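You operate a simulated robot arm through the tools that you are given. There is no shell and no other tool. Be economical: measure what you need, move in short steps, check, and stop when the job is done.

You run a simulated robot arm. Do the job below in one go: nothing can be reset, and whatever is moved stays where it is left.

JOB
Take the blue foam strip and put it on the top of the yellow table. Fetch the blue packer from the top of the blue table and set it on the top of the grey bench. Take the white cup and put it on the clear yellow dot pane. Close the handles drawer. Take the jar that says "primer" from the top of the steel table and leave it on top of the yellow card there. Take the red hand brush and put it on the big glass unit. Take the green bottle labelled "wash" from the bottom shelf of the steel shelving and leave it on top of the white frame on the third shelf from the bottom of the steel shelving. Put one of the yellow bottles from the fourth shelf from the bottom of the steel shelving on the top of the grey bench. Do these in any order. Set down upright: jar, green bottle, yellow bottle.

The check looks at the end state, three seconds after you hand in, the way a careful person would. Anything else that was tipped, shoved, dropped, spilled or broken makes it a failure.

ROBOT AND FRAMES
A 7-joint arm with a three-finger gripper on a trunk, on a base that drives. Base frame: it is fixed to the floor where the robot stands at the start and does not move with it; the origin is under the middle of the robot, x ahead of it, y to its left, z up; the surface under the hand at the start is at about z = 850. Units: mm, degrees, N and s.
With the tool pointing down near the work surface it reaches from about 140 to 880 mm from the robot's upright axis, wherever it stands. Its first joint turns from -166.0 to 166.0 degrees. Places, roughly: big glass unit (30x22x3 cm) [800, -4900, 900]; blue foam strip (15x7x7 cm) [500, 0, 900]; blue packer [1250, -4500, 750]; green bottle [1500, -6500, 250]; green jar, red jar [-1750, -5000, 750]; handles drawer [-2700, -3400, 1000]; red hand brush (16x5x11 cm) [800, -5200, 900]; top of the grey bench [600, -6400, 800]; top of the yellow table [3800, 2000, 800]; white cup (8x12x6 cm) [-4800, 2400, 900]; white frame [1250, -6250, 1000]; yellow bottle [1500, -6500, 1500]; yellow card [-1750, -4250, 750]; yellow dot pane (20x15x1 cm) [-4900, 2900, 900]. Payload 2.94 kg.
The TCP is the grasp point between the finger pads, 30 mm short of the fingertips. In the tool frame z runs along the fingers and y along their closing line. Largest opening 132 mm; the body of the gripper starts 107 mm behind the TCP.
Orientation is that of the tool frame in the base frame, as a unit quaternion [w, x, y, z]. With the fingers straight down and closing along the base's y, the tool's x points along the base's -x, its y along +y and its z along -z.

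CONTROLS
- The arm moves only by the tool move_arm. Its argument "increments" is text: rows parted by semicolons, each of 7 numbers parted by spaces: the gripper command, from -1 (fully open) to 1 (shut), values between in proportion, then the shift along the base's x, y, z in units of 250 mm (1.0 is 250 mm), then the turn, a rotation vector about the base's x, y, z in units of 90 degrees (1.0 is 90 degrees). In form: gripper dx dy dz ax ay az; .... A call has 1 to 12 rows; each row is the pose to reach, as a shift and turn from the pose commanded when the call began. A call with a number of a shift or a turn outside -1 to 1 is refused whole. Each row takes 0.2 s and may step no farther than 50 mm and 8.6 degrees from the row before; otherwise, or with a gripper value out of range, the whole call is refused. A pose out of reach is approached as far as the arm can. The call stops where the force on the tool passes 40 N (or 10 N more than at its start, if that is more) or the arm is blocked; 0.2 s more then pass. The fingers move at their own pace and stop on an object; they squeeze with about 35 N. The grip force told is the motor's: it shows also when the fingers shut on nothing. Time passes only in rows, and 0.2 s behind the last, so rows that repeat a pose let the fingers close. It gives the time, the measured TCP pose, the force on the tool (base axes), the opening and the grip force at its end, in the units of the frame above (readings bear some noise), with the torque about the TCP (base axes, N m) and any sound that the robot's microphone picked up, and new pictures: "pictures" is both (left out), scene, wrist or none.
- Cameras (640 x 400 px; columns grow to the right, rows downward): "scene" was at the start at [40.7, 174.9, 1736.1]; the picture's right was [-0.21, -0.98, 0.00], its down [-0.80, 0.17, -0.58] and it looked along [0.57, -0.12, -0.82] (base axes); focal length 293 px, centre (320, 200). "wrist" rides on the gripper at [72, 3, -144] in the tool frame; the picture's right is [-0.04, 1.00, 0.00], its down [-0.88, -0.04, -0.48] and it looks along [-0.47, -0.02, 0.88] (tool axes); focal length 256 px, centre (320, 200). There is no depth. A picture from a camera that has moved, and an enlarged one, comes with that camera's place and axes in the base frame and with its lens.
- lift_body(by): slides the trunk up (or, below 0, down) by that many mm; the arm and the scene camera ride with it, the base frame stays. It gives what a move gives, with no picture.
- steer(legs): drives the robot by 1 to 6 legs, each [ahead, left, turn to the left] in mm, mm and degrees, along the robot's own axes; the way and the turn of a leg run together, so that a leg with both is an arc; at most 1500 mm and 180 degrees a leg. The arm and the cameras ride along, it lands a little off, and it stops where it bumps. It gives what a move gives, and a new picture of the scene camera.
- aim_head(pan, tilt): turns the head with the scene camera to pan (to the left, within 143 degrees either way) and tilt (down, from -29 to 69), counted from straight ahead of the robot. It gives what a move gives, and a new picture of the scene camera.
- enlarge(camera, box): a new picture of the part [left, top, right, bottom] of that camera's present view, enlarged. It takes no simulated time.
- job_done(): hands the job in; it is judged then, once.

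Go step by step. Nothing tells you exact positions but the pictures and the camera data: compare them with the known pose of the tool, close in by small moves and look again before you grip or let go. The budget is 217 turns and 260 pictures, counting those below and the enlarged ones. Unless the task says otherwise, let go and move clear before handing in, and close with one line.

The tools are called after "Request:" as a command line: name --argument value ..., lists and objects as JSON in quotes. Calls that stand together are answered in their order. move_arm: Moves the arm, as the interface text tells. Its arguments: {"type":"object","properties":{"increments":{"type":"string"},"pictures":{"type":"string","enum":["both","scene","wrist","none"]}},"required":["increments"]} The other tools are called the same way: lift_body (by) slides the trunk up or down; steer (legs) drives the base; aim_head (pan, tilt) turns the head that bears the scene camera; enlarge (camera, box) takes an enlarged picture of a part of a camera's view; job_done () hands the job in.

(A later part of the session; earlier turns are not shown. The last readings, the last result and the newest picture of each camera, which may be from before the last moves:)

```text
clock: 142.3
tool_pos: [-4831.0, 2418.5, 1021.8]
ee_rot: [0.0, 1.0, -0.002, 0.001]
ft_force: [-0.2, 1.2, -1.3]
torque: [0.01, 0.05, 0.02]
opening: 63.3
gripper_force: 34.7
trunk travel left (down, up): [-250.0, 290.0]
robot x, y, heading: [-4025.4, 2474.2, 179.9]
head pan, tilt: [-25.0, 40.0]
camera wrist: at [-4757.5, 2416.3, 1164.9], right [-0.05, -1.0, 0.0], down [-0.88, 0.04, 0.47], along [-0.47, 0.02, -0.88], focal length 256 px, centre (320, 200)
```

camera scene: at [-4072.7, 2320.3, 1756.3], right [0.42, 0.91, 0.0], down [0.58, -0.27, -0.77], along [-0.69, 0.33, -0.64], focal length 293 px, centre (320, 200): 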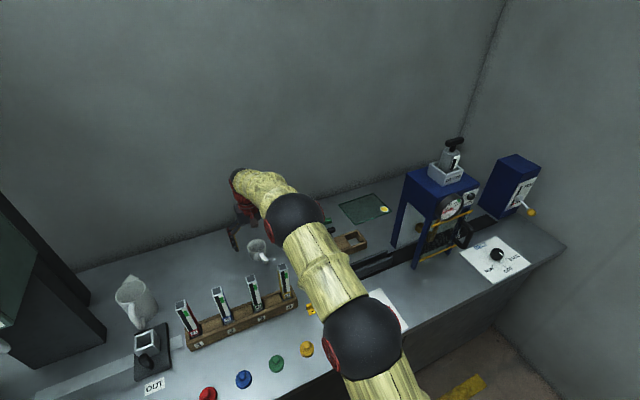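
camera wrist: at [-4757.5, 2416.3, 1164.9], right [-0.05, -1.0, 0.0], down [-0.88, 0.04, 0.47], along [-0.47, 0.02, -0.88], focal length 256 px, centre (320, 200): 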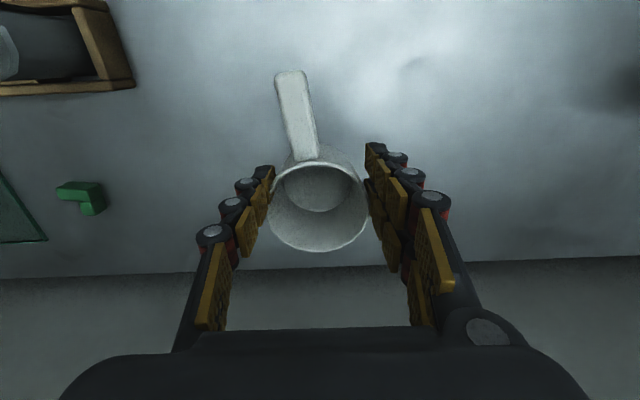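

Cup held. The pane lies about x -4960..-4815, y 2850..3030, with a blue frame stand in front of its right part, so I'll reach it from the left side. Lift, retract a bit and shift the base.

Request:
move_arm --increments "1 0.05 0 0.18 0 0 0; 1 0.15 0 0.36 0 0 0; 1 0.3 0 0.5 0 0 0; 1 0.4 0 0.6 0 0 0; 1 0.4 0 0.6 0 0 0" --pictures "none"

Request:
steer --legs '[[0, -120, 0], [80, 0, 0]]'

```text
refused: row 2 steps farther than a row can; nothing moved
```

```text
clock: 144.2
tool_pos: [-4914.5, 2539.1, 1019.8]
ee_rot: [0.0, 1.0, 0.001, 0.001]
ft_force: [0.1, 0.3, -0.8]
torque: [0.0, -0.03, -0.09]
opening: 63.2
gripper_force: 35.2
trunk travel left (down, up): [-250.0, 290.0]
robot x, y, heading: [-4107.0, 2596.8, -180.0]
head pan, tilt: [-25.0, 40.0]
camera scene: at [-4156.1, 2444.2, 1756.1], right [0.42, 0.91, 0.0], down [0.58, -0.27, -0.77], along [-0.69, 0.32, -0.64], focal length 293 px, centre (320, 200)
```

scene: 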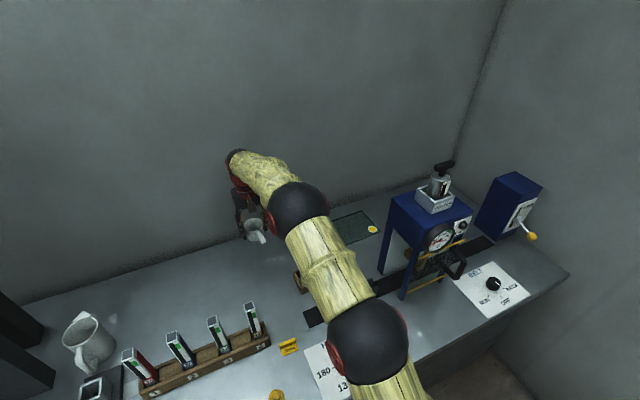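

The stand may be near the forearm's path, so I raise the trunk for clearance and inspect the stand.

Request:
lift_body --by 150

Request:
enlarge --camera "scene" --box '[220, 120, 540, 320]'

Request:
enlarge --camera "wrist" --box '[0, 0, 640, 400]'

```text
clock: 146.0
tool_pos: [-4911.8, 2537.6, 1170.1]
ee_rot: [-0.001, 1.0, 0.001, 0.001]
ft_force: [-0.4, 0.4, -0.8]
torque: [-0.03, 0.0, 0.02]
opening: 63.4
gripper_force: 35.1
trunk travel left (down, up): [-400.0, 140.0]
robot x, y, heading: [-4110.0, 2597.9, -179.6]
head pan, tilt: [-25.0, 40.0]
```

```text
2.00 times, centred on (380, 220) of scene
camera zoom: at [-4155.1, 2444.1, 1906.1], right [0.42, 0.91, 0.0], down [0.58, -0.27, -0.77], along [-0.69, 0.32, -0.64], focal length 586 px, centre (200, 160)
```

zoom: 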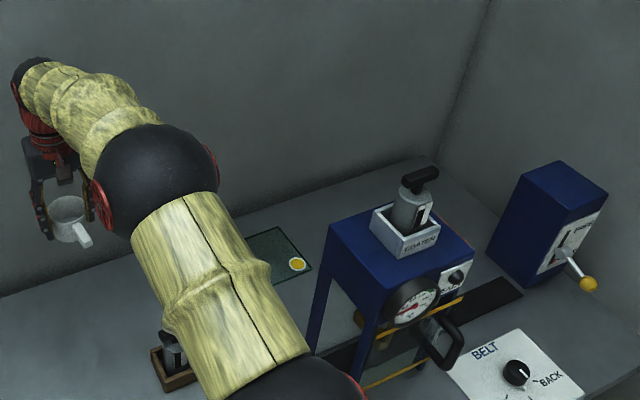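

```text
1.00 times, centred on (320, 200) of wrist (not enlarged: the box is as wide or as high as the picture)
camera zoom: at [-4840.8, 2536.3, 1313.7], right [-0.04, -1.0, 0.0], down [-0.88, 0.04, 0.47], along [-0.47, 0.02, -0.88], focal length 256 px, centre (320, 200)
```

zoom: 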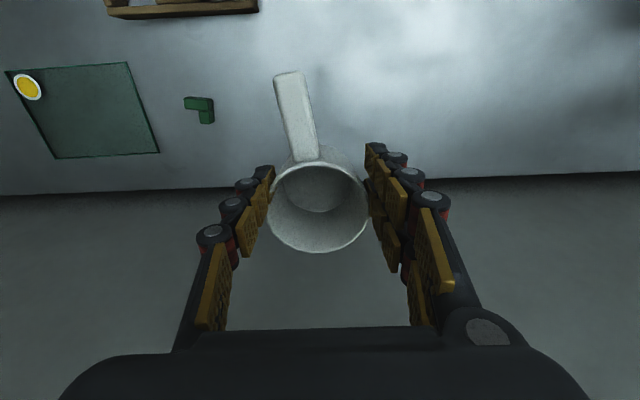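

The stand's top is about z 1227 at x ≈ -4650..-4550, y ≥ 2900; the raised forearm should pass clear of it. I move toward the pane in two stages.

Request:
move_arm --increments "1 0 0.18 0 0 0 0; 1 0.02 0.36 0 0 0 0; 1 0.04 0.54 0 0 0 0; 1 0.06 0.72 0 0 0 0; 1 0.07 0.9 0 0 0 0; 1 0.07 0.9 0 0 0 0"

```text
clock: 147.4
tool_pos: [-4895.2, 2759.5, 1172.2]
ee_rot: [0.0, 1.0, 0.001, 0.0]
ft_force: [-0.2, -1.6, -0.3]
torque: [0.05, -0.02, 0.0]
opening: 63.2
gripper_force: 34.6
trunk travel left (down, up): [-400.0, 140.0]
robot x, y, heading: [-4109.7, 2597.2, -179.7]
head pan, tilt: [-25.0, 40.0]
camera scene: at [-4154.6, 2443.7, 1906.2], right [0.42, 0.91, 0.0], down [0.58, -0.27, -0.77], along [-0.7, 0.32, -0.64], focal length 293 px, centre (320, 200)
camera wrist: at [-4821.9, 2758.8, 1314.9], right [-0.04, -1.0, 0.0], down [-0.88, 0.04, 0.47], along [-0.47, 0.02, -0.88], focal length 256 px, centre (320, 200)
```

scene: 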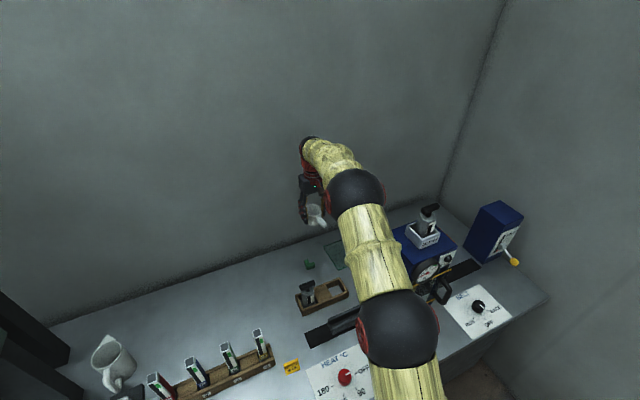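
wrist: 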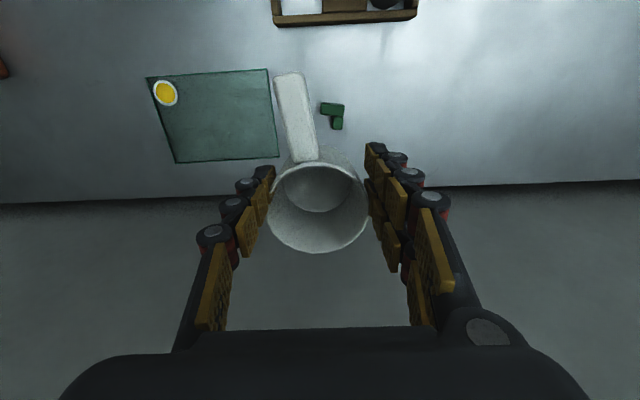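

Pane centre is near [-4898, 2934]. I go over its left half at [-4898, 2908].

Request:
move_arm --increments "1 0 0.15 0 0 0 0; 1 -0.01 0.3 0 0 0 0; 1 -0.01 0.45 0 0 0 0; 1 -0.01 0.595 0 0 0 0; 1 -0.01 0.595 -0.18 0 0 0; 1 -0.01 0.595 -0.36 0 0 0; 1 -0.01 0.595 -0.54 0 0 0; 1 -0.01 0.595 -0.7 0 0 0; 1 -0.01 0.595 -0.7 0 0 0"

```text
clock: 149.4
tool_pos: [-4895.9, 2913.0, 993.6]
ee_rot: [-0.001, 1.0, 0.001, 0.001]
ft_force: [0.2, 0.2, -0.3]
torque: [0.03, 0.03, -0.03]
opening: 62.7
gripper_force: 34.9
trunk travel left (down, up): [-400.0, 140.0]
robot x, y, heading: [-4110.6, 2596.8, -179.8]
head pan, tilt: [-25.0, 40.0]
camera scene: at [-4154.4, 2444.4, 1906.3], right [0.42, 0.91, 0.0], down [0.58, -0.27, -0.77], along [-0.7, 0.32, -0.64], focal length 293 px, centre (320, 200)
camera wrist: at [-4823.5, 2910.6, 1136.4], right [-0.04, -1.0, 0.0], down [-0.88, 0.04, 0.47], along [-0.47, 0.02, -0.88], focal length 256 px, centre (320, 200)
```

scene: 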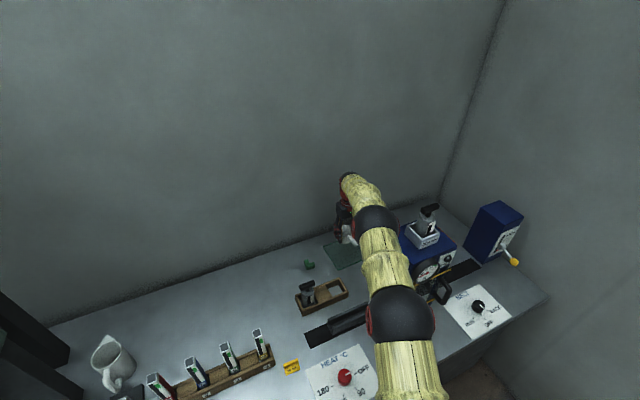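
wrist: 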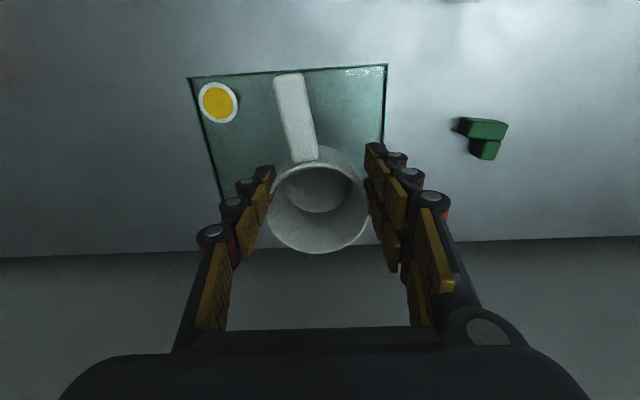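

Over the pane. Lower slowly onto it.

Request:
move_arm --increments "1 0 -0.05 -0.1 0 0 0; 1 0 -0.05 -0.2 0 0 0; 1 0 -0.05 -0.24 0 0 0; 1 0 -0.05 -0.26 0 0 0; 1 0 -0.05 -0.28 0 0 0; 1 0 -0.05 -0.3 0 0 0; 1 0 -0.05 -0.315 0 0 0; 1 0 -0.05 -0.33 0 0 0" --pictures "wrist"

```text
clock: 151.2
tool_pos: [-4899.3, 2901.0, 912.8]
ee_rot: [0.0, 1.0, 0.001, 0.001]
ft_force: [1.1, -0.7, 0.3]
torque: [-0.02, 0.01, 0.0]
opening: 62.8
gripper_force: 34.9
trunk travel left (down, up): [-400.0, 140.0]
robot x, y, heading: [-4109.9, 2593.8, -179.8]
head pan, tilt: [-25.0, 40.0]
camera wrist: at [-4826.5, 2898.7, 1056.1], right [-0.04, -1.0, 0.0], down [-0.88, 0.04, 0.47], along [-0.47, 0.02, -0.88], focal length 256 px, centre (320, 200)
```

wrist: 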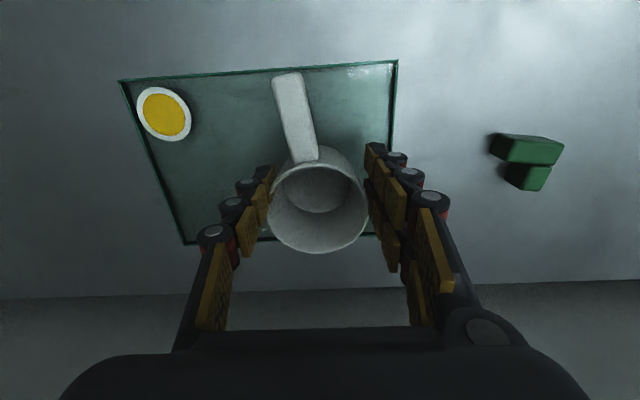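

No contact yet; continue gently.

Request:
move_arm --increments "1 0 0 -0.016 0 0 0; 1 0 0 -0.032 0 0 0; 1 0 0 -0.048 0 0 0; 1 0 0 -0.064 0 0 0; 1 0 0 -0.08 0 0 0; 1 0 0 -0.096 0 0 0; 1 0 0 -0.112 0 0 0" --pictures "wrist"

```text
clock: 152.3
tool_pos: [-4902.4, 2903.3, 904.5]
ee_rot: [-0.002, 1.0, 0.001, -0.006]
ft_force: [0.0, -0.7, 12.3]
torque: [-0.05, -0.05, -0.01]
opening: 61.0
gripper_force: 34.8
trunk travel left (down, up): [-400.0, 140.0]
robot x, y, heading: [-4104.4, 2600.1, -179.9]
head pan, tilt: [-25.0, 40.0]
stopped in row 5: the force on the tool passed its limit at 44 N (the readings are from after the stop); the commanded pose is now the measured one
camera wrist: at [-4828.8, 2900.4, 1046.6], right [-0.04, -1.0, 0.0], down [-0.87, 0.03, 0.48], along [-0.48, 0.02, -0.87], focal length 256 px, centre (320, 200)
```

wrist: 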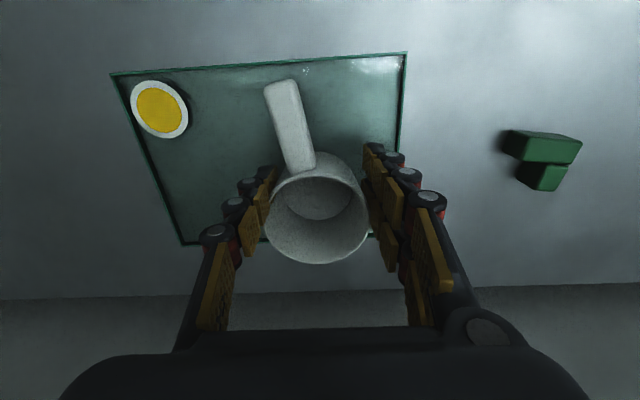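

Contact. Release and lift away.

Request:
move_arm --increments "0.6 0 0 0 0 0 0; 0.2 0 0 0 0 0 0; -0.3 0 0 0 0 0 0; -0.8 0 0 0 0 0 0; -1 0 0 0 0 0 0; -1 0 0 0 0 0 0; -1 0 0 0.15 0 0 0; -1 0 0 0.3 0 0 0; -1 0 0 0.48 0 0 0; -1 0 0 0.66 0 0 0; -1 0 0 0.84 0 0 0; -1 0 0 1 0 0 0" --pictures "wrist"

```text
clock: 154.9
tool_pos: [-4902.8, 2900.0, 1147.6]
ee_rot: [-0.001, 1.0, 0.001, -0.001]
ft_force: [-0.1, 1.2, -0.9]
torque: [0.03, 0.08, 0.01]
opening: 132.2
gripper_force: 0.0
trunk travel left (down, up): [-400.0, 140.0]
robot x, y, heading: [-4104.5, 2595.0, -179.9]
head pan, tilt: [-25.0, 40.0]
camera wrist: at [-4828.6, 2897.8, 1289.8], right [-0.04, -1.0, 0.0], down [-0.88, 0.04, 0.48], along [-0.48, 0.02, -0.88], focal length 256 px, centre (320, 200)
```

wrist: 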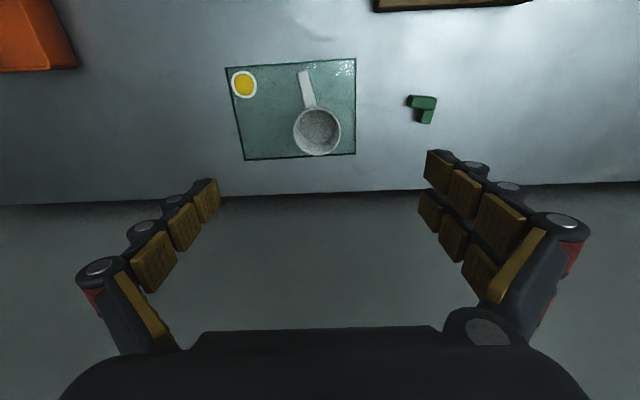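

Cup sits on the pane. I withdraw the arm sideways then back, and look along the rear aisle toward -y.

Request:
move_arm --increments "-1 0 -0.18 0.05 0 0 0; -1 0 -0.36 0.05 0 0 0; -1 0 -0.54 0.05 0 0 0; -1 0.02 -0.72 0.05 0 0 0; -1 0.04 -0.9 0.05 0 0 0; -1 0.15 -1 0.05 0 0 0; -1 0.33 -1 0.05 0 0 0; -1 0.51 -1 0.05 0 0 0; -1 0.69 -1 0.05 0 0 0; -1 0.87 -1 0.05 0 0 0; -1 1 -1 0.05 0 0 0" --pictures "none"

Request:
steer --legs '[[-500, 0, 0]]'

Request:
aim_head --pan 80 --tilt 25

```text
clock: 157.3
tool_pos: [-4650.3, 2651.9, 1165.1]
ee_rot: [-0.001, 1.0, 0.001, -0.002]
ft_force: [0.8, 0.7, 0.7]
torque: [-0.01, 0.03, -0.02]
opening: 132.0
gripper_force: 0.1
trunk travel left (down, up): [-400.0, 140.0]
robot x, y, heading: [-4108.0, 2593.7, -179.7]
head pan, tilt: [-25.0, 40.0]
```

```text
clock: 160.3
tool_pos: [-4139.5, 2648.6, 1165.3]
ee_rot: [-0.001, 1.0, 0.007, -0.002]
ft_force: [0.1, -0.5, 0.0]
torque: [0.02, 0.01, 0.0]
opening: 132.1
gripper_force: 0.0
trunk travel left (down, up): [-400.0, 140.0]
robot x, y, heading: [-3595.9, 2606.0, -178.9]
head pan, tilt: [-25.0, 40.0]
camera scene: at [-3639.6, 2448.3, 1906.3], right [0.41, 0.91, 0.0], down [0.59, -0.26, -0.77], along [-0.7, 0.31, -0.64], focal length 293 px, centre (320, 200)
```

scene: 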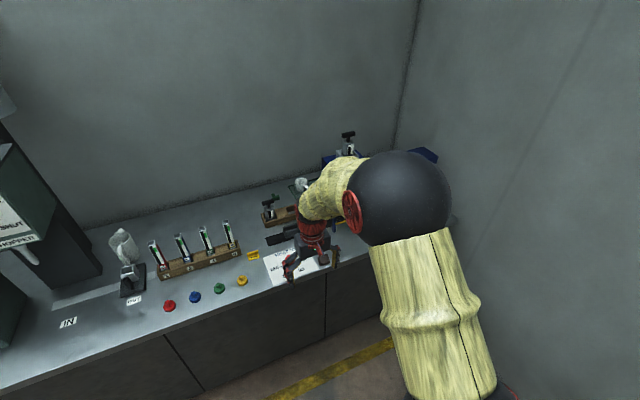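

```text
clock: 162.1
tool_pos: [-4140.1, 2650.2, 1163.9]
ee_rot: [-0.001, 1.0, 0.007, -0.002]
ft_force: [-0.3, 0.7, 0.2]
torque: [0.03, 0.01, -0.01]
opening: 131.9
gripper_force: 0.0
trunk travel left (down, up): [-400.0, 140.0]
robot x, y, heading: [-3593.5, 2603.7, -179.0]
head pan, tilt: [80.0, 25.0]
camera scene: at [-3577.7, 2322.5, 1929.6], right [-0.99, 0.16, 0.0], down [0.07, 0.42, -0.91], along [-0.14, -0.89, -0.42], focal length 293 px, centre (320, 200)
```

scene: 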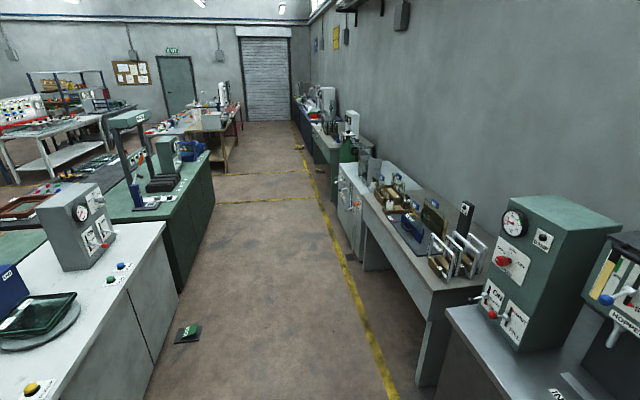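

The rear aisle (x ≈ -2700..-4300) is open. I turn to face -y and drive down it.

Request:
steer --legs '[[0, 0, 89], [1400, 0, 0], [1400, 0, 0], [1400, 0, 0]]'

Request:
aim_head --pan 30 --tilt 20

```text
clock: 186.1
tool_pos: [-3418.8, -2108.9, 1163.0]
ee_rot: [0.001, 0.7, 0.715, -0.002]
ft_force: [0.5, 0.5, -0.2]
torque: [0.06, 0.0, 0.02]
opening: 132.0
gripper_force: 0.2
trunk travel left (down, up): [-400.0, 140.0]
robot x, y, heading: [-3376.8, -1561.4, -88.6]
head pan, tilt: [80.0, 25.0]
camera scene: at [-3094.6, -1543.2, 1929.6], right [-0.15, -0.99, 0.0], down [-0.42, 0.06, -0.91], along [0.9, -0.14, -0.42], focal length 293 px, centre (320, 200)
```

scene: 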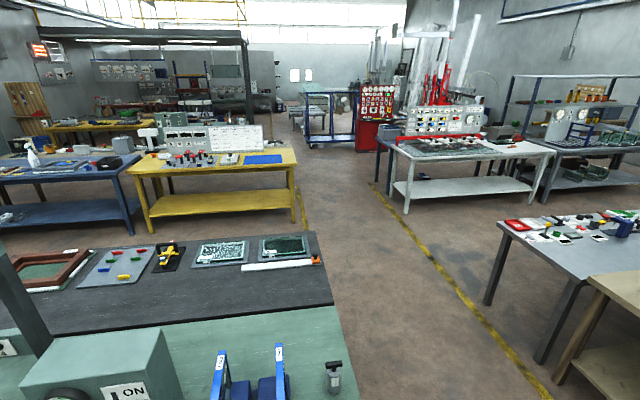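

```text
clock: 187.3
tool_pos: [-3417.4, -2109.5, 1164.1]
ee_rot: [0.001, 0.7, 0.715, -0.002]
ft_force: [-0.3, 0.1, 0.0]
torque: [-0.03, 0.0, 0.02]
opening: 131.7
gripper_force: 0.0
trunk travel left (down, up): [-400.0, 140.0]
robot x, y, heading: [-3374.4, -1562.1, -88.6]
head pan, tilt: [30.0, 20.0]
camera scene: at [-3137.3, -1608.3, 1937.6], right [-0.85, -0.52, 0.0], down [-0.18, 0.29, -0.94], along [0.49, -0.8, -0.34], focal length 293 px, centre (320, 200)
```

scene: 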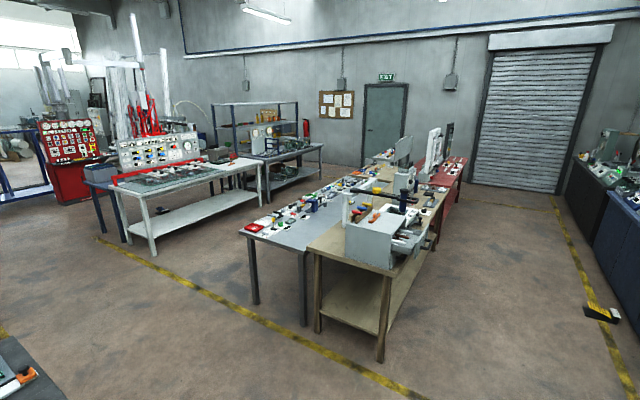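

The grey drawer unit stands on the end of the wooden bench with open drawer(s). I drive nearer and look.

Request:
steer --legs '[[1300, -100, 0]]'

Request:
aim_head --pan 70 --tilt 40

```text
clock: 193.8
tool_pos: [-3501.9, -3401.5, 1163.0]
ee_rot: [0.001, 0.704, 0.71, -0.003]
ft_force: [-0.3, -0.1, -0.6]
torque: [0.0, -0.04, -0.01]
opening: 131.9
gripper_force: 0.1
trunk travel left (down, up): [-400.0, 140.0]
robot x, y, heading: [-3447.5, -2862.5, -89.7]
head pan, tilt: [30.0, 20.0]
camera scene: at [-3214.6, -2905.4, 1937.6], right [-0.86, -0.51, 0.0], down [-0.17, 0.3, -0.94], along [0.48, -0.81, -0.34], focal length 293 px, centre (320, 200)
```

scene: 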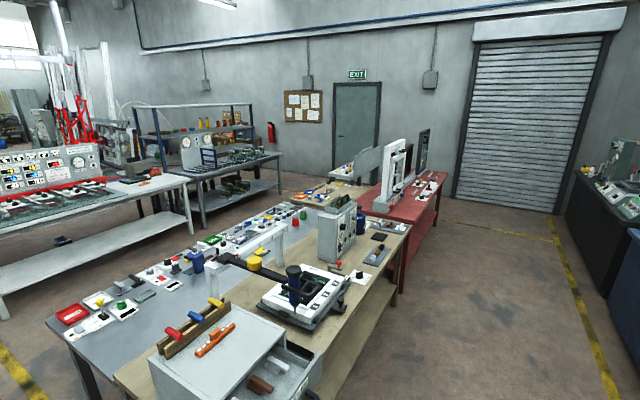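

```text
clock: 194.8
tool_pos: [-3502.2, -3402.3, 1163.5]
ee_rot: [0.002, 0.704, 0.711, -0.003]
ft_force: [-0.3, 0.0, -0.4]
torque: [-0.02, 0.03, -0.01]
opening: 132.0
gripper_force: 0.1
trunk travel left (down, up): [-400.0, 140.0]
robot x, y, heading: [-3449.8, -2856.5, -89.4]
head pan, tilt: [70.0, 40.0]
camera scene: at [-3181.7, -2853.2, 1906.3], right [-0.33, -0.94, 0.0], down [-0.61, 0.21, -0.77], along [0.72, -0.26, -0.64], focal length 293 px, centre (320, 200)
```

scene: 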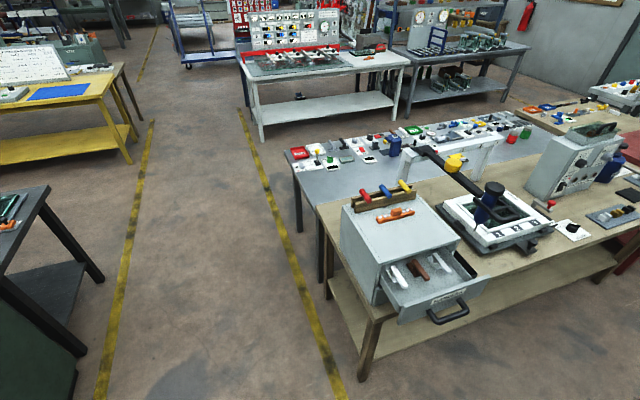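

Only one drawer is open, pulled toward -x. Zoom to read the label and check there is nothing jutting.

Request:
enlarge --camera "scene" --box '[320, 180, 500, 340]'

```text
2.50 times, centred on (410, 260) of scene
camera zoom: at [-3181.7, -2853.2, 1906.3], right [-0.33, -0.94, 0.0], down [-0.61, 0.21, -0.77], along [0.72, -0.26, -0.64], focal length 732 px, centre (95, 50)
```

zoom: 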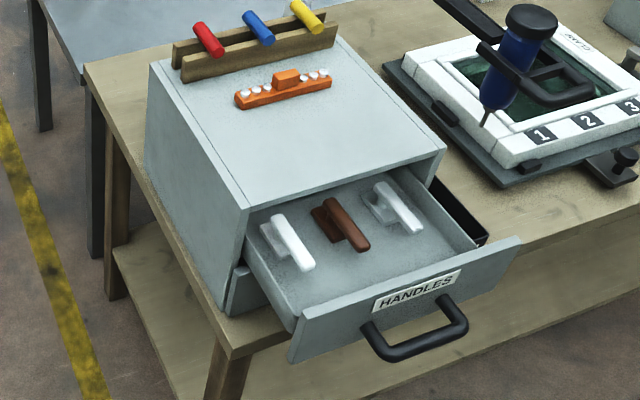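

The HANDLES drawer is the top one; I must push it along +x. I place the base facing +x in front of it.

Request:
steer --legs '[[590, -150, 0], [0, 0, 89.4]]'

Request:
aim_head --pan 0 --tilt 35

```text
clock: 202.1
tool_pos: [-3053.0, -3494.4, 1164.4]
ee_rot: [0.003, -0.006, 1.0, -0.001]
ft_force: [-0.5, 0.0, -0.2]
torque: [-0.02, 0.03, 0.0]
opening: 132.1
gripper_force: 0.1
trunk travel left (down, up): [-400.0, 140.0]
robot x, y, heading: [-3601.5, -3446.9, 0.8]
head pan, tilt: [70.0, 40.0]
camera scene: at [-3603.4, -3176.6, 1906.2], right [0.94, -0.33, 0.0], down [-0.21, -0.61, -0.77], along [0.25, 0.72, -0.64], focal length 293 px, centre (320, 200)
```

scene: 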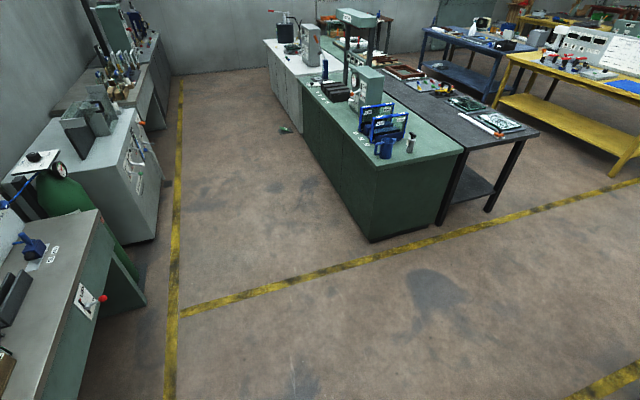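

```text
clock: 203.5
tool_pos: [-3052.1, -3494.3, 1163.8]
ee_rot: [0.002, -0.007, 1.0, 0.0]
ft_force: [-0.1, -1.1, -0.3]
torque: [0.0, 0.0, -0.01]
opening: 132.1
gripper_force: 0.1
trunk travel left (down, up): [-400.0, 140.0]
robot x, y, heading: [-3597.3, -3444.3, 0.9]
head pan, tilt: [0.0, 35.0]
camera scene: at [-3543.2, -3255.7, 1913.8], right [0.01, -1.0, 0.0], down [-0.57, -0.01, -0.82], along [0.82, 0.01, -0.57], focal length 293 px, centre (320, 200)
```

scene: 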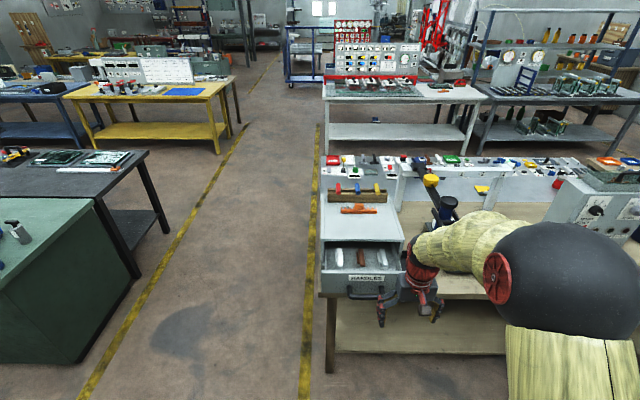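

The drawer front is near x -2837, y -3412, z ≈ 1080. I close the fingers, retract and lower to that height, then drive nearer.

Request:
move_arm --increments "1 -0.15 0.06 0 0 0 0; 1 -0.3 0.12 0 0 0 0; 1 -0.45 0.2 0 0 0 0; 1 -0.6 0.26 0 0 0 0; 1 -0.6 0.33 -0.1 0 0 0; 1 -0.6 0.33 -0.2 0 0 0; 1 -0.6 0.33 -0.32 0 0 0; 1 -0.6 0.33 -0.32 0 0 0" --pictures "none"

Request:
steer --legs '[[180, 0, 0]]'

```text
clock: 205.3
tool_pos: [-3204.8, -3412.7, 1082.1]
ee_rot: [0.002, -0.006, 1.0, -0.001]
ft_force: [-0.2, 0.6, -0.1]
torque: [-0.02, -0.04, -0.01]
opening: 0.6
gripper_force: 1.6
trunk travel left (down, up): [-400.0, 140.0]
robot x, y, heading: [-3599.2, -3447.9, 0.8]
head pan, tilt: [0.0, 35.0]
```

```text
clock: 206.8
tool_pos: [-3021.9, -3411.0, 1081.2]
ee_rot: [0.001, -0.008, 1.0, -0.001]
ft_force: [0.4, -0.2, -0.5]
torque: [-0.02, 0.03, 0.02]
opening: 0.0
gripper_force: 27.9
trunk travel left (down, up): [-400.0, 140.0]
robot x, y, heading: [-3417.9, -3444.9, 0.6]
head pan, tilt: [0.0, 35.0]
camera scene: at [-3360.0, -3253.0, 1913.7], right [0.01, -1.0, 0.0], down [-0.57, -0.01, -0.82], along [0.82, 0.01, -0.57], focal length 293 px, centre (320, 200)
```

scene: 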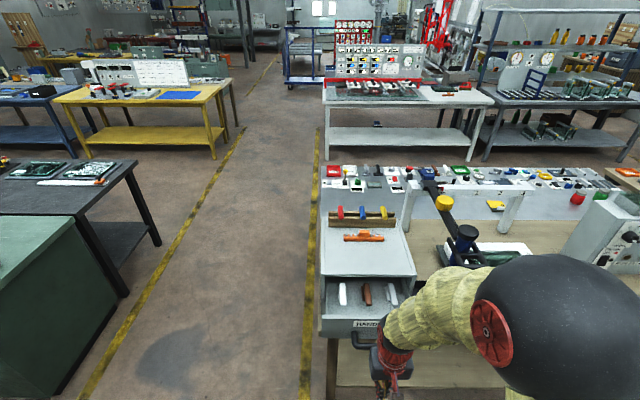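

I look through the wrist camera before pushing.

Request:
move_arm --increments "1 0.15 0 0 0 0 0; 1 0.3 0 0 0 0 0; 1 0.4 0 0 0 0 0; 1 0.4 0 0 0 0 0"

```text
clock: 207.8
tool_pos: [-2922.9, -3409.5, 1084.9]
ee_rot: [0.003, -0.007, 1.0, -0.001]
ft_force: [-0.8, 0.5, 0.8]
torque: [-0.01, -0.01, 0.03]
opening: 0.2
gripper_force: 28.7
trunk travel left (down, up): [-400.0, 140.0]
robot x, y, heading: [-3416.1, -3444.5, 0.9]
head pan, tilt: [0.0, 35.0]
camera scene: at [-3362.3, -3253.0, 1913.8], right [0.01, -1.0, 0.0], down [-0.57, -0.01, -0.82], along [0.82, 0.01, -0.57], focal length 293 px, centre (320, 200)
camera wrist: at [-2995.3, -3406.5, 1227.0], right [0.03, 1.0, 0.0], down [0.88, -0.03, 0.48], along [0.48, -0.02, -0.88], focal length 256 px, centre (320, 200)
```

scene: 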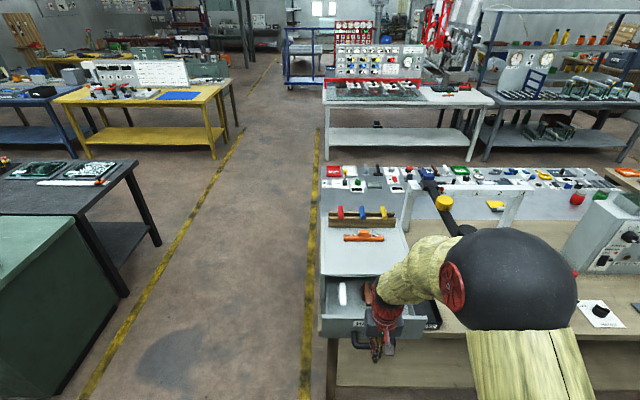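
wrist: 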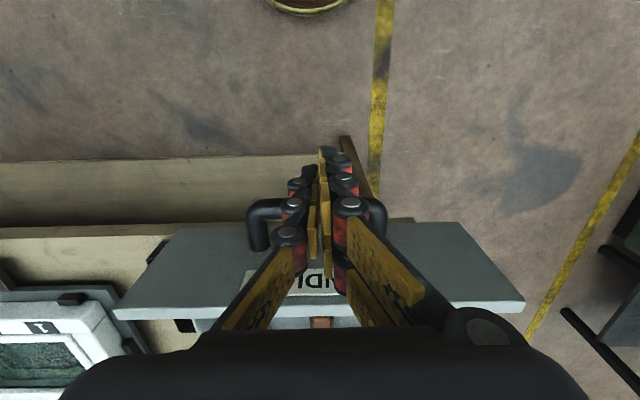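

Centred on the front. Push along +x in small steps.

Request:
move_arm --increments "1 0.06 0 0 0 0 0; 1 0.12 0 0 0 0 0; 1 0.18 0 0 0 0 0; 1 0.24 0 0 0 0 0; 1 0.3 0 0 0 0 0; 1 0.36 0 0 0 0 0; 1 0.42 0 0 0 0 0; 1 0.48 0 0 0 0 0; 1 0.54 0 0 0 0 0; 1 0.6 0 0 0 0 0"

```text
clock: 210.0
tool_pos: [-2772.4, -3410.7, 1079.9]
ee_rot: [0.002, -0.007, 1.0, 0.0]
ft_force: [1.0, 0.3, -0.1]
torque: [0.02, 0.03, -0.01]
opening: 0.0
gripper_force: 29.0
trunk travel left (down, up): [-400.0, 140.0]
robot x, y, heading: [-3415.4, -3449.5, 0.7]
head pan, tilt: [0.0, 35.0]
camera scene: at [-3361.2, -3253.2, 1913.8], right [0.01, -1.0, 0.0], down [-0.57, -0.01, -0.82], along [0.82, 0.01, -0.57], focal length 293 px, centre (320, 200)
camera wrist: at [-2845.3, -3406.5, 1222.9], right [0.03, 1.0, 0.0], down [0.88, -0.03, 0.48], along [0.48, -0.02, -0.88], focal length 256 px, centre (320, 200)
```

scene: 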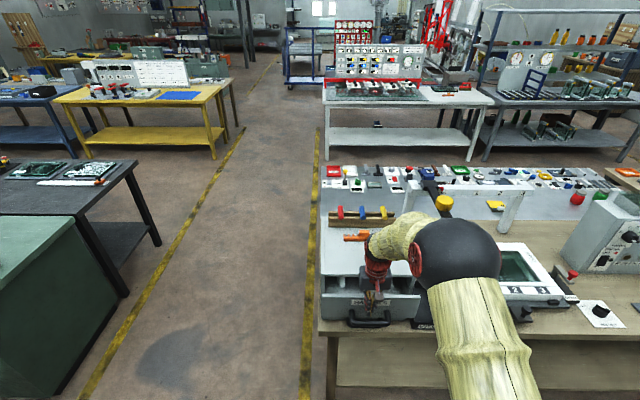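
wrist: 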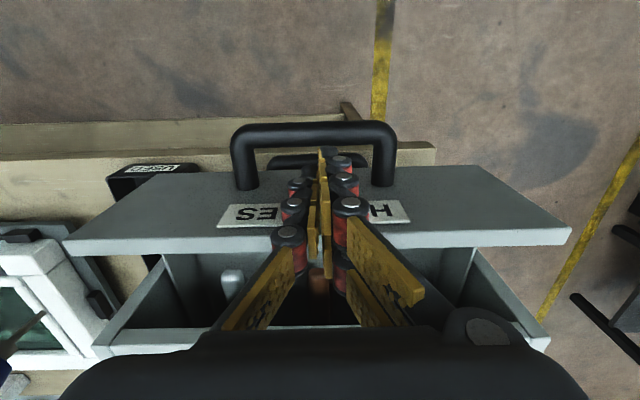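

The drawer is moving in easily. Continue pushing.

Request:
move_arm --increments "1 0.06 0 0 0 0 0; 1 0.12 0 0 0 0 0; 1 0.18 0 0 0 0 0; 1 0.24 0 0 0 0 0; 1 0.3 0 0 0 0 0; 1 0.36 0 0 0 0 0; 1 0.42 0 0 0 0 0; 1 0.48 0 0 0 0 0; 1 0.54 0 0 0 0 0; 1 0.6 0 0 0 0 0"

```text
clock: 211.3
tool_pos: [-2705.0, -3408.3, 1075.9]
ee_rot: [-0.01, -0.007, 1.0, -0.002]
ft_force: [-17.4, 0.0, 3.5]
torque: [-0.07, -0.11, 0.02]
opening: 0.0
gripper_force: 29.0
trunk travel left (down, up): [-400.0, 140.0]
robot x, y, heading: [-3416.3, -3443.2, 1.1]
head pan, tilt: [0.0, 35.0]
stopped in row 6: the force on the tool passed its limit at 47 N (the readings are from after the stop); the commanded pose is now the measured one
camera scene: at [-3363.9, -3253.0, 1914.0], right [0.01, -1.0, 0.0], down [-0.57, -0.01, -0.82], along [0.82, 0.01, -0.57], focal length 293 px, centre (320, 200)
camera wrist: at [-2774.3, -3404.9, 1220.6], right [0.03, 1.0, 0.0], down [0.89, -0.02, 0.46], along [0.46, -0.02, -0.89], focal length 256 px, centre (320, 200)
```

scene: 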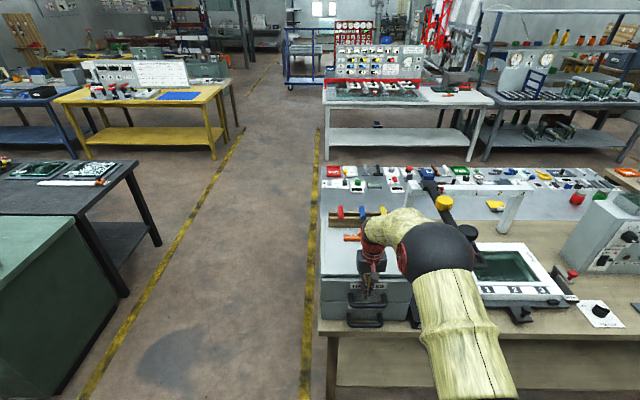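
wrist: 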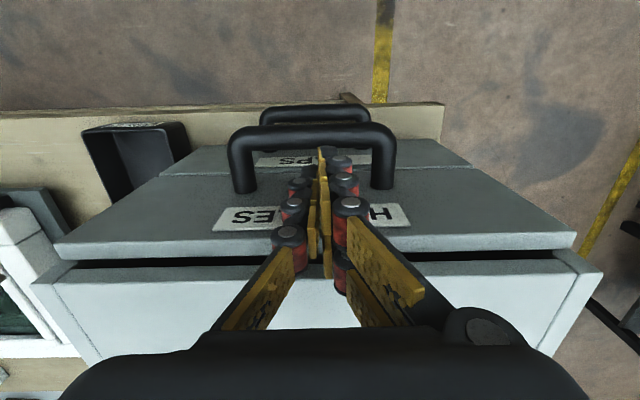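

It hit its stop. I back off and inspect.

Request:
move_arm --increments "1 -0.1 0 0 0 0 0; 1 -0.25 0 0 0 0 0; 1 -0.43 0 0 0 0 0; 1 -0.6 0 0.05 0 0 0; 1 -0.78 0 0.2 0 0 0; 1 -0.95 0 0.3 0 0 0; 1 -1 0 0.4 0 0 0" --pictures "none"

Request:
enlarge --camera "scene" --box '[300, 190, 460, 340]'

```text
refused: row 5 steps farther than a row can; nothing moved
```

```text
2.67 times, centred on (380, 265) of scene
camera zoom: at [-3363.9, -3253.0, 1914.0], right [0.01, -1.0, 0.0], down [-0.57, -0.01, -0.82], along [0.82, 0.01, -0.57], focal length 781 px, centre (160, 27)
```

zoom: 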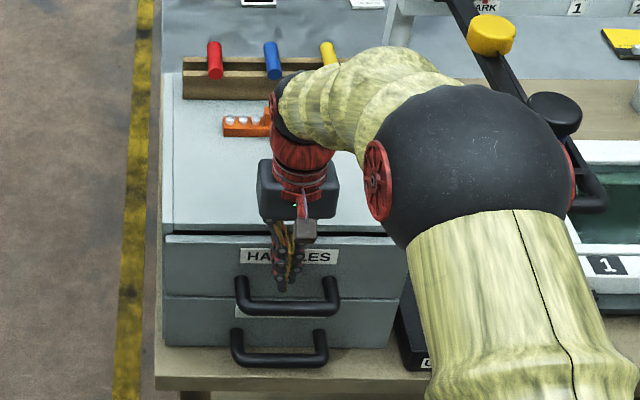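

Request:
move_arm --increments "1 -0.1 0 0 0 0 0; 1 -0.25 0 0 0 0 0; 1 -0.42 0 0 0 0 0; 1 -0.55 0 0.08 0 0 0; 1 -0.7 0 0.16 0 0 0; 1 -0.85 0 0.24 0 0 0; 1 -1 0 0.32 0 0 0" --pictures "wrist"

```text
clock: 212.9
tool_pos: [-2954.8, -3407.5, 1159.3]
ee_rot: [-0.006, -0.007, 1.0, -0.002]
ft_force: [-0.2, -0.3, -0.3]
torque: [0.01, -0.01, 0.02]
opening: 0.0
gripper_force: 28.2
trunk travel left (down, up): [-400.0, 140.0]
robot x, y, heading: [-3416.9, -3444.5, 0.7]
head pan, tilt: [0.0, 35.0]
camera wrist: at [-3024.8, -3403.7, 1302.7], right [0.03, 1.0, 0.0], down [0.88, -0.02, 0.47], along [0.47, -0.02, -0.88], focal length 256 px, centre (320, 200)
```

wrist: 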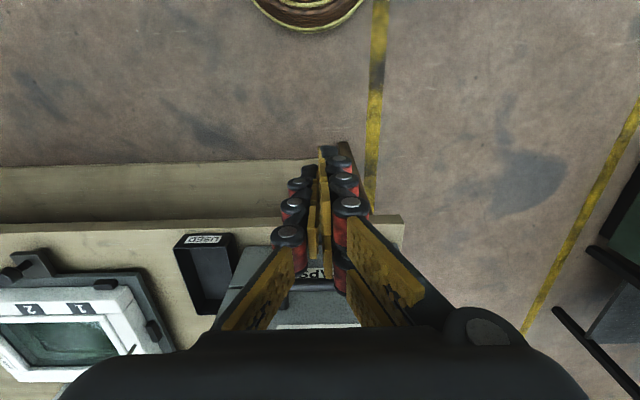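

Request:
enlarge --camera "scene" --box '[300, 190, 460, 340]'

```text
2.67 times, centred on (380, 265) of scene
camera zoom: at [-3364.3, -3253.2, 1913.9], right [0.01, -1.0, 0.0], down [-0.57, -0.01, -0.82], along [0.82, 0.01, -0.57], focal length 781 px, centre (160, 27)
```

zoom: 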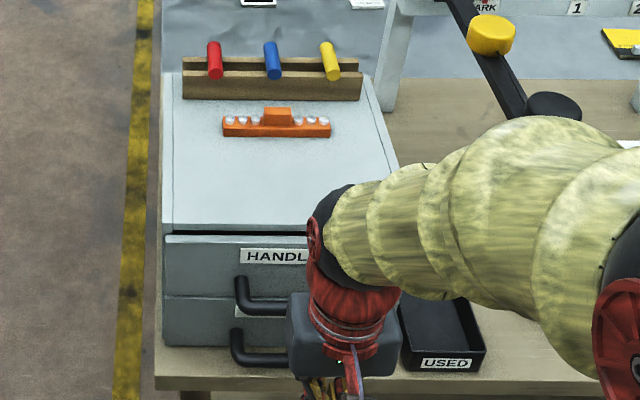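

Drawer closed. Next the primer jar: I lower the trunk to normal and drive round to the east side of the steel table, facing -x.

Request:
lift_body --by -100

Request:
steer --legs '[[-80, 950, 0], [1450, 0, 0], [1450, 0, 0], [0, 0, 90], [0, 0, 89]]'

Request:
aim_head --pan 30 --tilt 30

```text
clock: 214.2
tool_pos: [-2953.9, -3407.3, 1059.3]
ee_rot: [-0.006, -0.007, 1.0, -0.001]
ft_force: [0.3, 0.1, 0.8]
torque: [-0.02, -0.01, -0.01]
opening: 0.1
gripper_force: 29.1
trunk travel left (down, up): [-300.0, 240.0]
robot x, y, heading: [-3416.6, -3445.0, 1.0]
head pan, tilt: [0.0, 35.0]
```

```text
clock: 240.0
tool_pos: [-1144.5, -2445.8, 1059.3]
ee_rot: [-0.002, 1.0, -0.005, 0.006]
ft_force: [-0.2, -0.1, 0.6]
torque: [-0.01, -0.03, -0.04]
opening: 0.0
gripper_force: 28.4
trunk travel left (down, up): [-300.0, 240.0]
robot x, y, heading: [-679.3, -2419.5, 179.3]
head pan, tilt: [0.0, 35.0]
camera scene: at [-740.4, -2609.5, 1813.8], right [0.01, 1.0, 0.0], down [0.57, -0.01, -0.82], along [-0.82, 0.01, -0.57], focal length 293 px, centre (320, 200)
```

scene: 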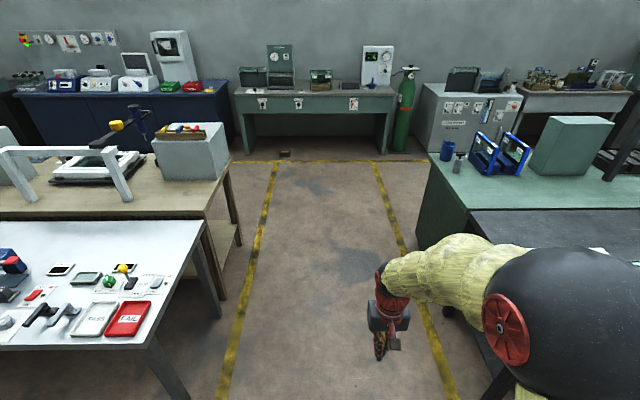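

```text
clock: 241.0
tool_pos: [-1144.8, -2445.6, 1058.2]
ee_rot: [-0.002, 1.0, -0.006, 0.006]
ft_force: [-0.5, -0.2, -0.4]
torque: [-0.03, 0.0, 0.0]
opening: 0.0
gripper_force: 28.7
trunk travel left (down, up): [-300.0, 240.0]
robot x, y, heading: [-677.6, -2419.1, 179.3]
head pan, tilt: [30.0, 30.0]
camera scene: at [-731.2, -2654.7, 1821.6], right [-0.49, 0.87, 0.0], down [0.44, 0.25, -0.87], along [-0.75, -0.42, -0.5], focal length 293 px, centre (320, 200)
```

scene: 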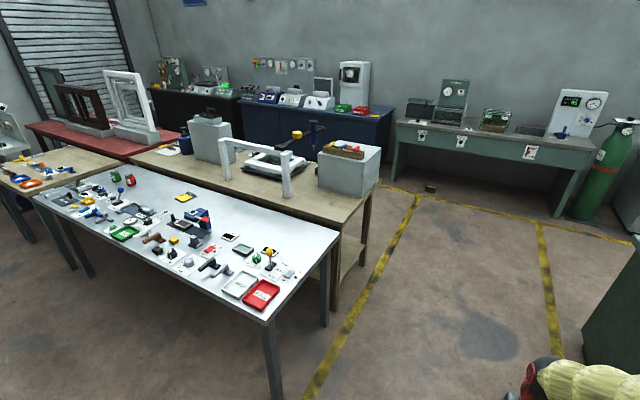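

Steel table: yellow card near [-1850, -4400], green and red jars near [-1710, -4950]. I move in front of the jars.

Request:
steer --legs '[[0, 1400, 0.7], [0, 1000, 0], [100, 0, 0]]'

Request:
aim_head --pan 0 --tilt 40

Request:
enlarge --camera "scene" --box '[160, 100, 480, 300]'

```text
clock: 253.6
tool_pos: [-1288.9, -4856.3, 1058.6]
ee_rot: [-0.002, 1.0, -0.012, 0.007]
ft_force: [0.0, 0.1, -0.5]
torque: [0.0, -0.04, 0.02]
opening: 0.0
gripper_force: 28.6
trunk travel left (down, up): [-300.0, 240.0]
robot x, y, heading: [-822.5, -4838.0, 178.3]
head pan, tilt: [30.0, 30.0]
camera scene: at [-879.6, -5071.0, 1821.5], right [-0.48, 0.88, 0.0], down [0.44, 0.24, -0.87], along [-0.76, -0.41, -0.5], focal length 293 px, centre (320, 200)
```

scene: 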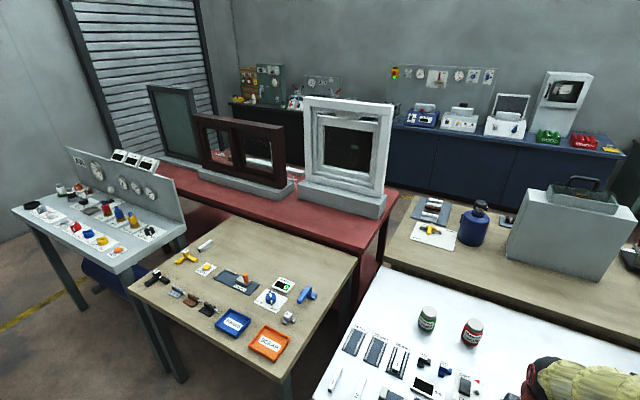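

```text
clock: 254.5
tool_pos: [-1287.8, -4855.4, 1059.0]
ee_rot: [-0.002, 1.0, -0.012, 0.006]
ft_force: [0.3, 0.3, 0.0]
torque: [0.0, -0.02, 0.06]
opening: 0.3
gripper_force: 28.9
trunk travel left (down, up): [-300.0, 240.0]
robot x, y, heading: [-824.0, -4833.8, 178.3]
head pan, tilt: [0.0, 40.0]
camera scene: at [-883.6, -5025.7, 1806.3], right [0.02, 1.0, 0.0], down [0.64, -0.02, -0.77], along [-0.77, 0.02, -0.64], focal length 293 px, centre (320, 200)
```

scene: 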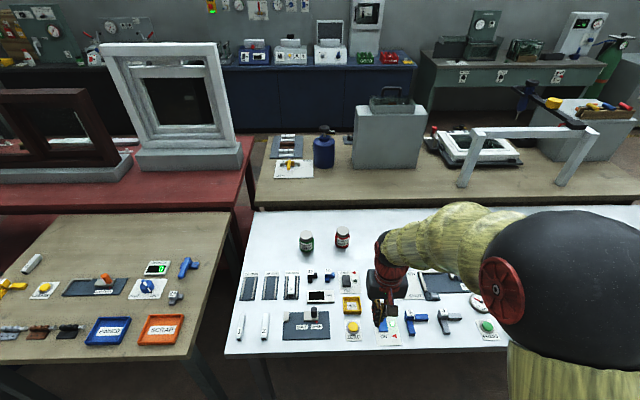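

```text
2.00 times, centred on (320, 200) of scene
camera zoom: at [-883.6, -5025.7, 1806.3], right [0.02, 1.0, 0.0], down [0.64, -0.02, -0.77], along [-0.77, 0.02, -0.64], focal length 586 px, centre (320, 200)
```

zoom: 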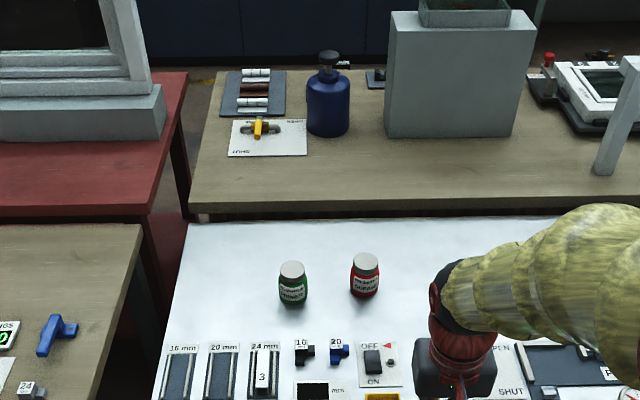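

Request:
enlarge --camera "scene" --box '[290, 220, 370, 260]'

```text
8.00 times, centred on (330, 240) of scene
camera zoom: at [-883.6, -5025.7, 1806.3], right [0.02, 1.0, 0.0], down [0.64, -0.02, -0.77], along [-0.77, 0.02, -0.64], focal length 2342 px, centre (240, -120)
```

zoom: 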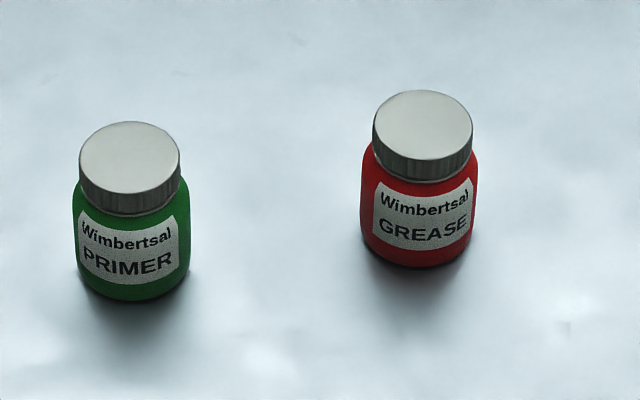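

PRIMER is the green jar, at about [-1807, -5066]. I bring the base closer and open the gripper.

Request:
steer --legs '[[220, 225, 1.7]]'

Request:
move_arm --increments "-1 -0.1 0 0 0 0 0; -1 -0.28 0 0 0 0 0; -1 -0.46 0 0 0 0 0; -1 -0.64 0 0 0 0 0; -1 -0.82 0 0 0 0 0; -1 -0.82 0 0 0 0 0; -1 -0.82 0 0 0 0 0; -1 -0.82 0 0 0 0 0"

```text
clock: 256.6
tool_pos: [-1507.8, -5088.9, 1058.4]
ee_rot: [-0.002, 1.0, -0.003, 0.006]
ft_force: [-0.3, 0.0, -0.9]
torque: [0.02, -0.01, -0.01]
opening: 0.0
gripper_force: 28.3
trunk travel left (down, up): [-300.0, 240.0]
robot x, y, heading: [-1043.1, -5059.7, 179.8]
head pan, tilt: [0.0, 40.0]
camera scene: at [-1099.9, -5250.4, 1806.2], right [0.0, 1.0, 0.0], down [0.64, 0.0, -0.77], along [-0.77, 0.0, -0.64], focal length 293 px, centre (320, 200)
```

scene: 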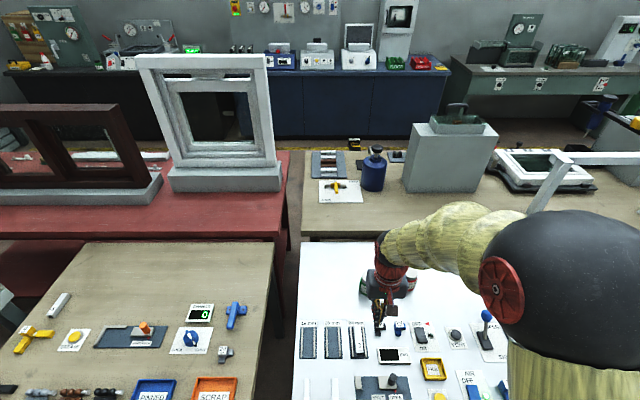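

```text
clock: 258.4
tool_pos: [-1708.6, -5088.6, 1055.3]
ee_rot: [-0.002, 1.0, -0.003, 0.006]
ft_force: [0.1, -0.2, 0.3]
torque: [0.0, -0.02, 0.05]
opening: 128.0
gripper_force: 0.0
trunk travel left (down, up): [-300.0, 240.0]
robot x, y, heading: [-1043.2, -5062.3, 179.8]
head pan, tilt: [0.0, 40.0]
camera scene: at [-1099.9, -5249.8, 1806.2], right [0.0, 1.0, 0.0], down [0.64, 0.0, -0.77], along [-0.77, 0.0, -0.64], focal length 293 px, centre (320, 200)
camera wrist: at [-1638.5, -5090.1, 1199.6], right [-0.05, -1.0, 0.0], down [-0.88, 0.04, 0.46], along [-0.46, 0.03, -0.89], focal length 256 px, centre (320, 200)
```

scene: 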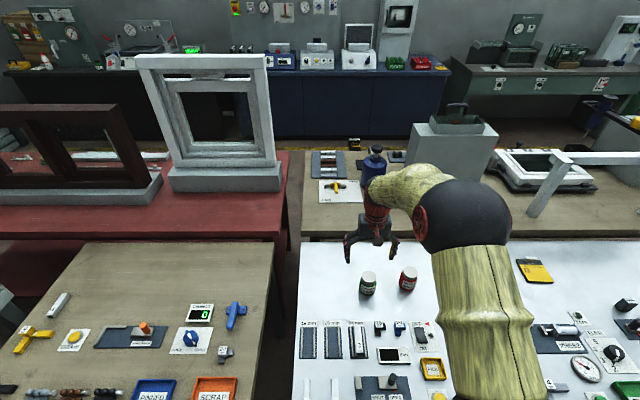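
wrist: 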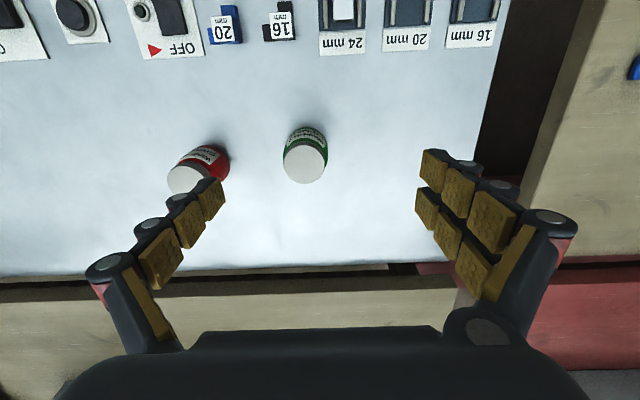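

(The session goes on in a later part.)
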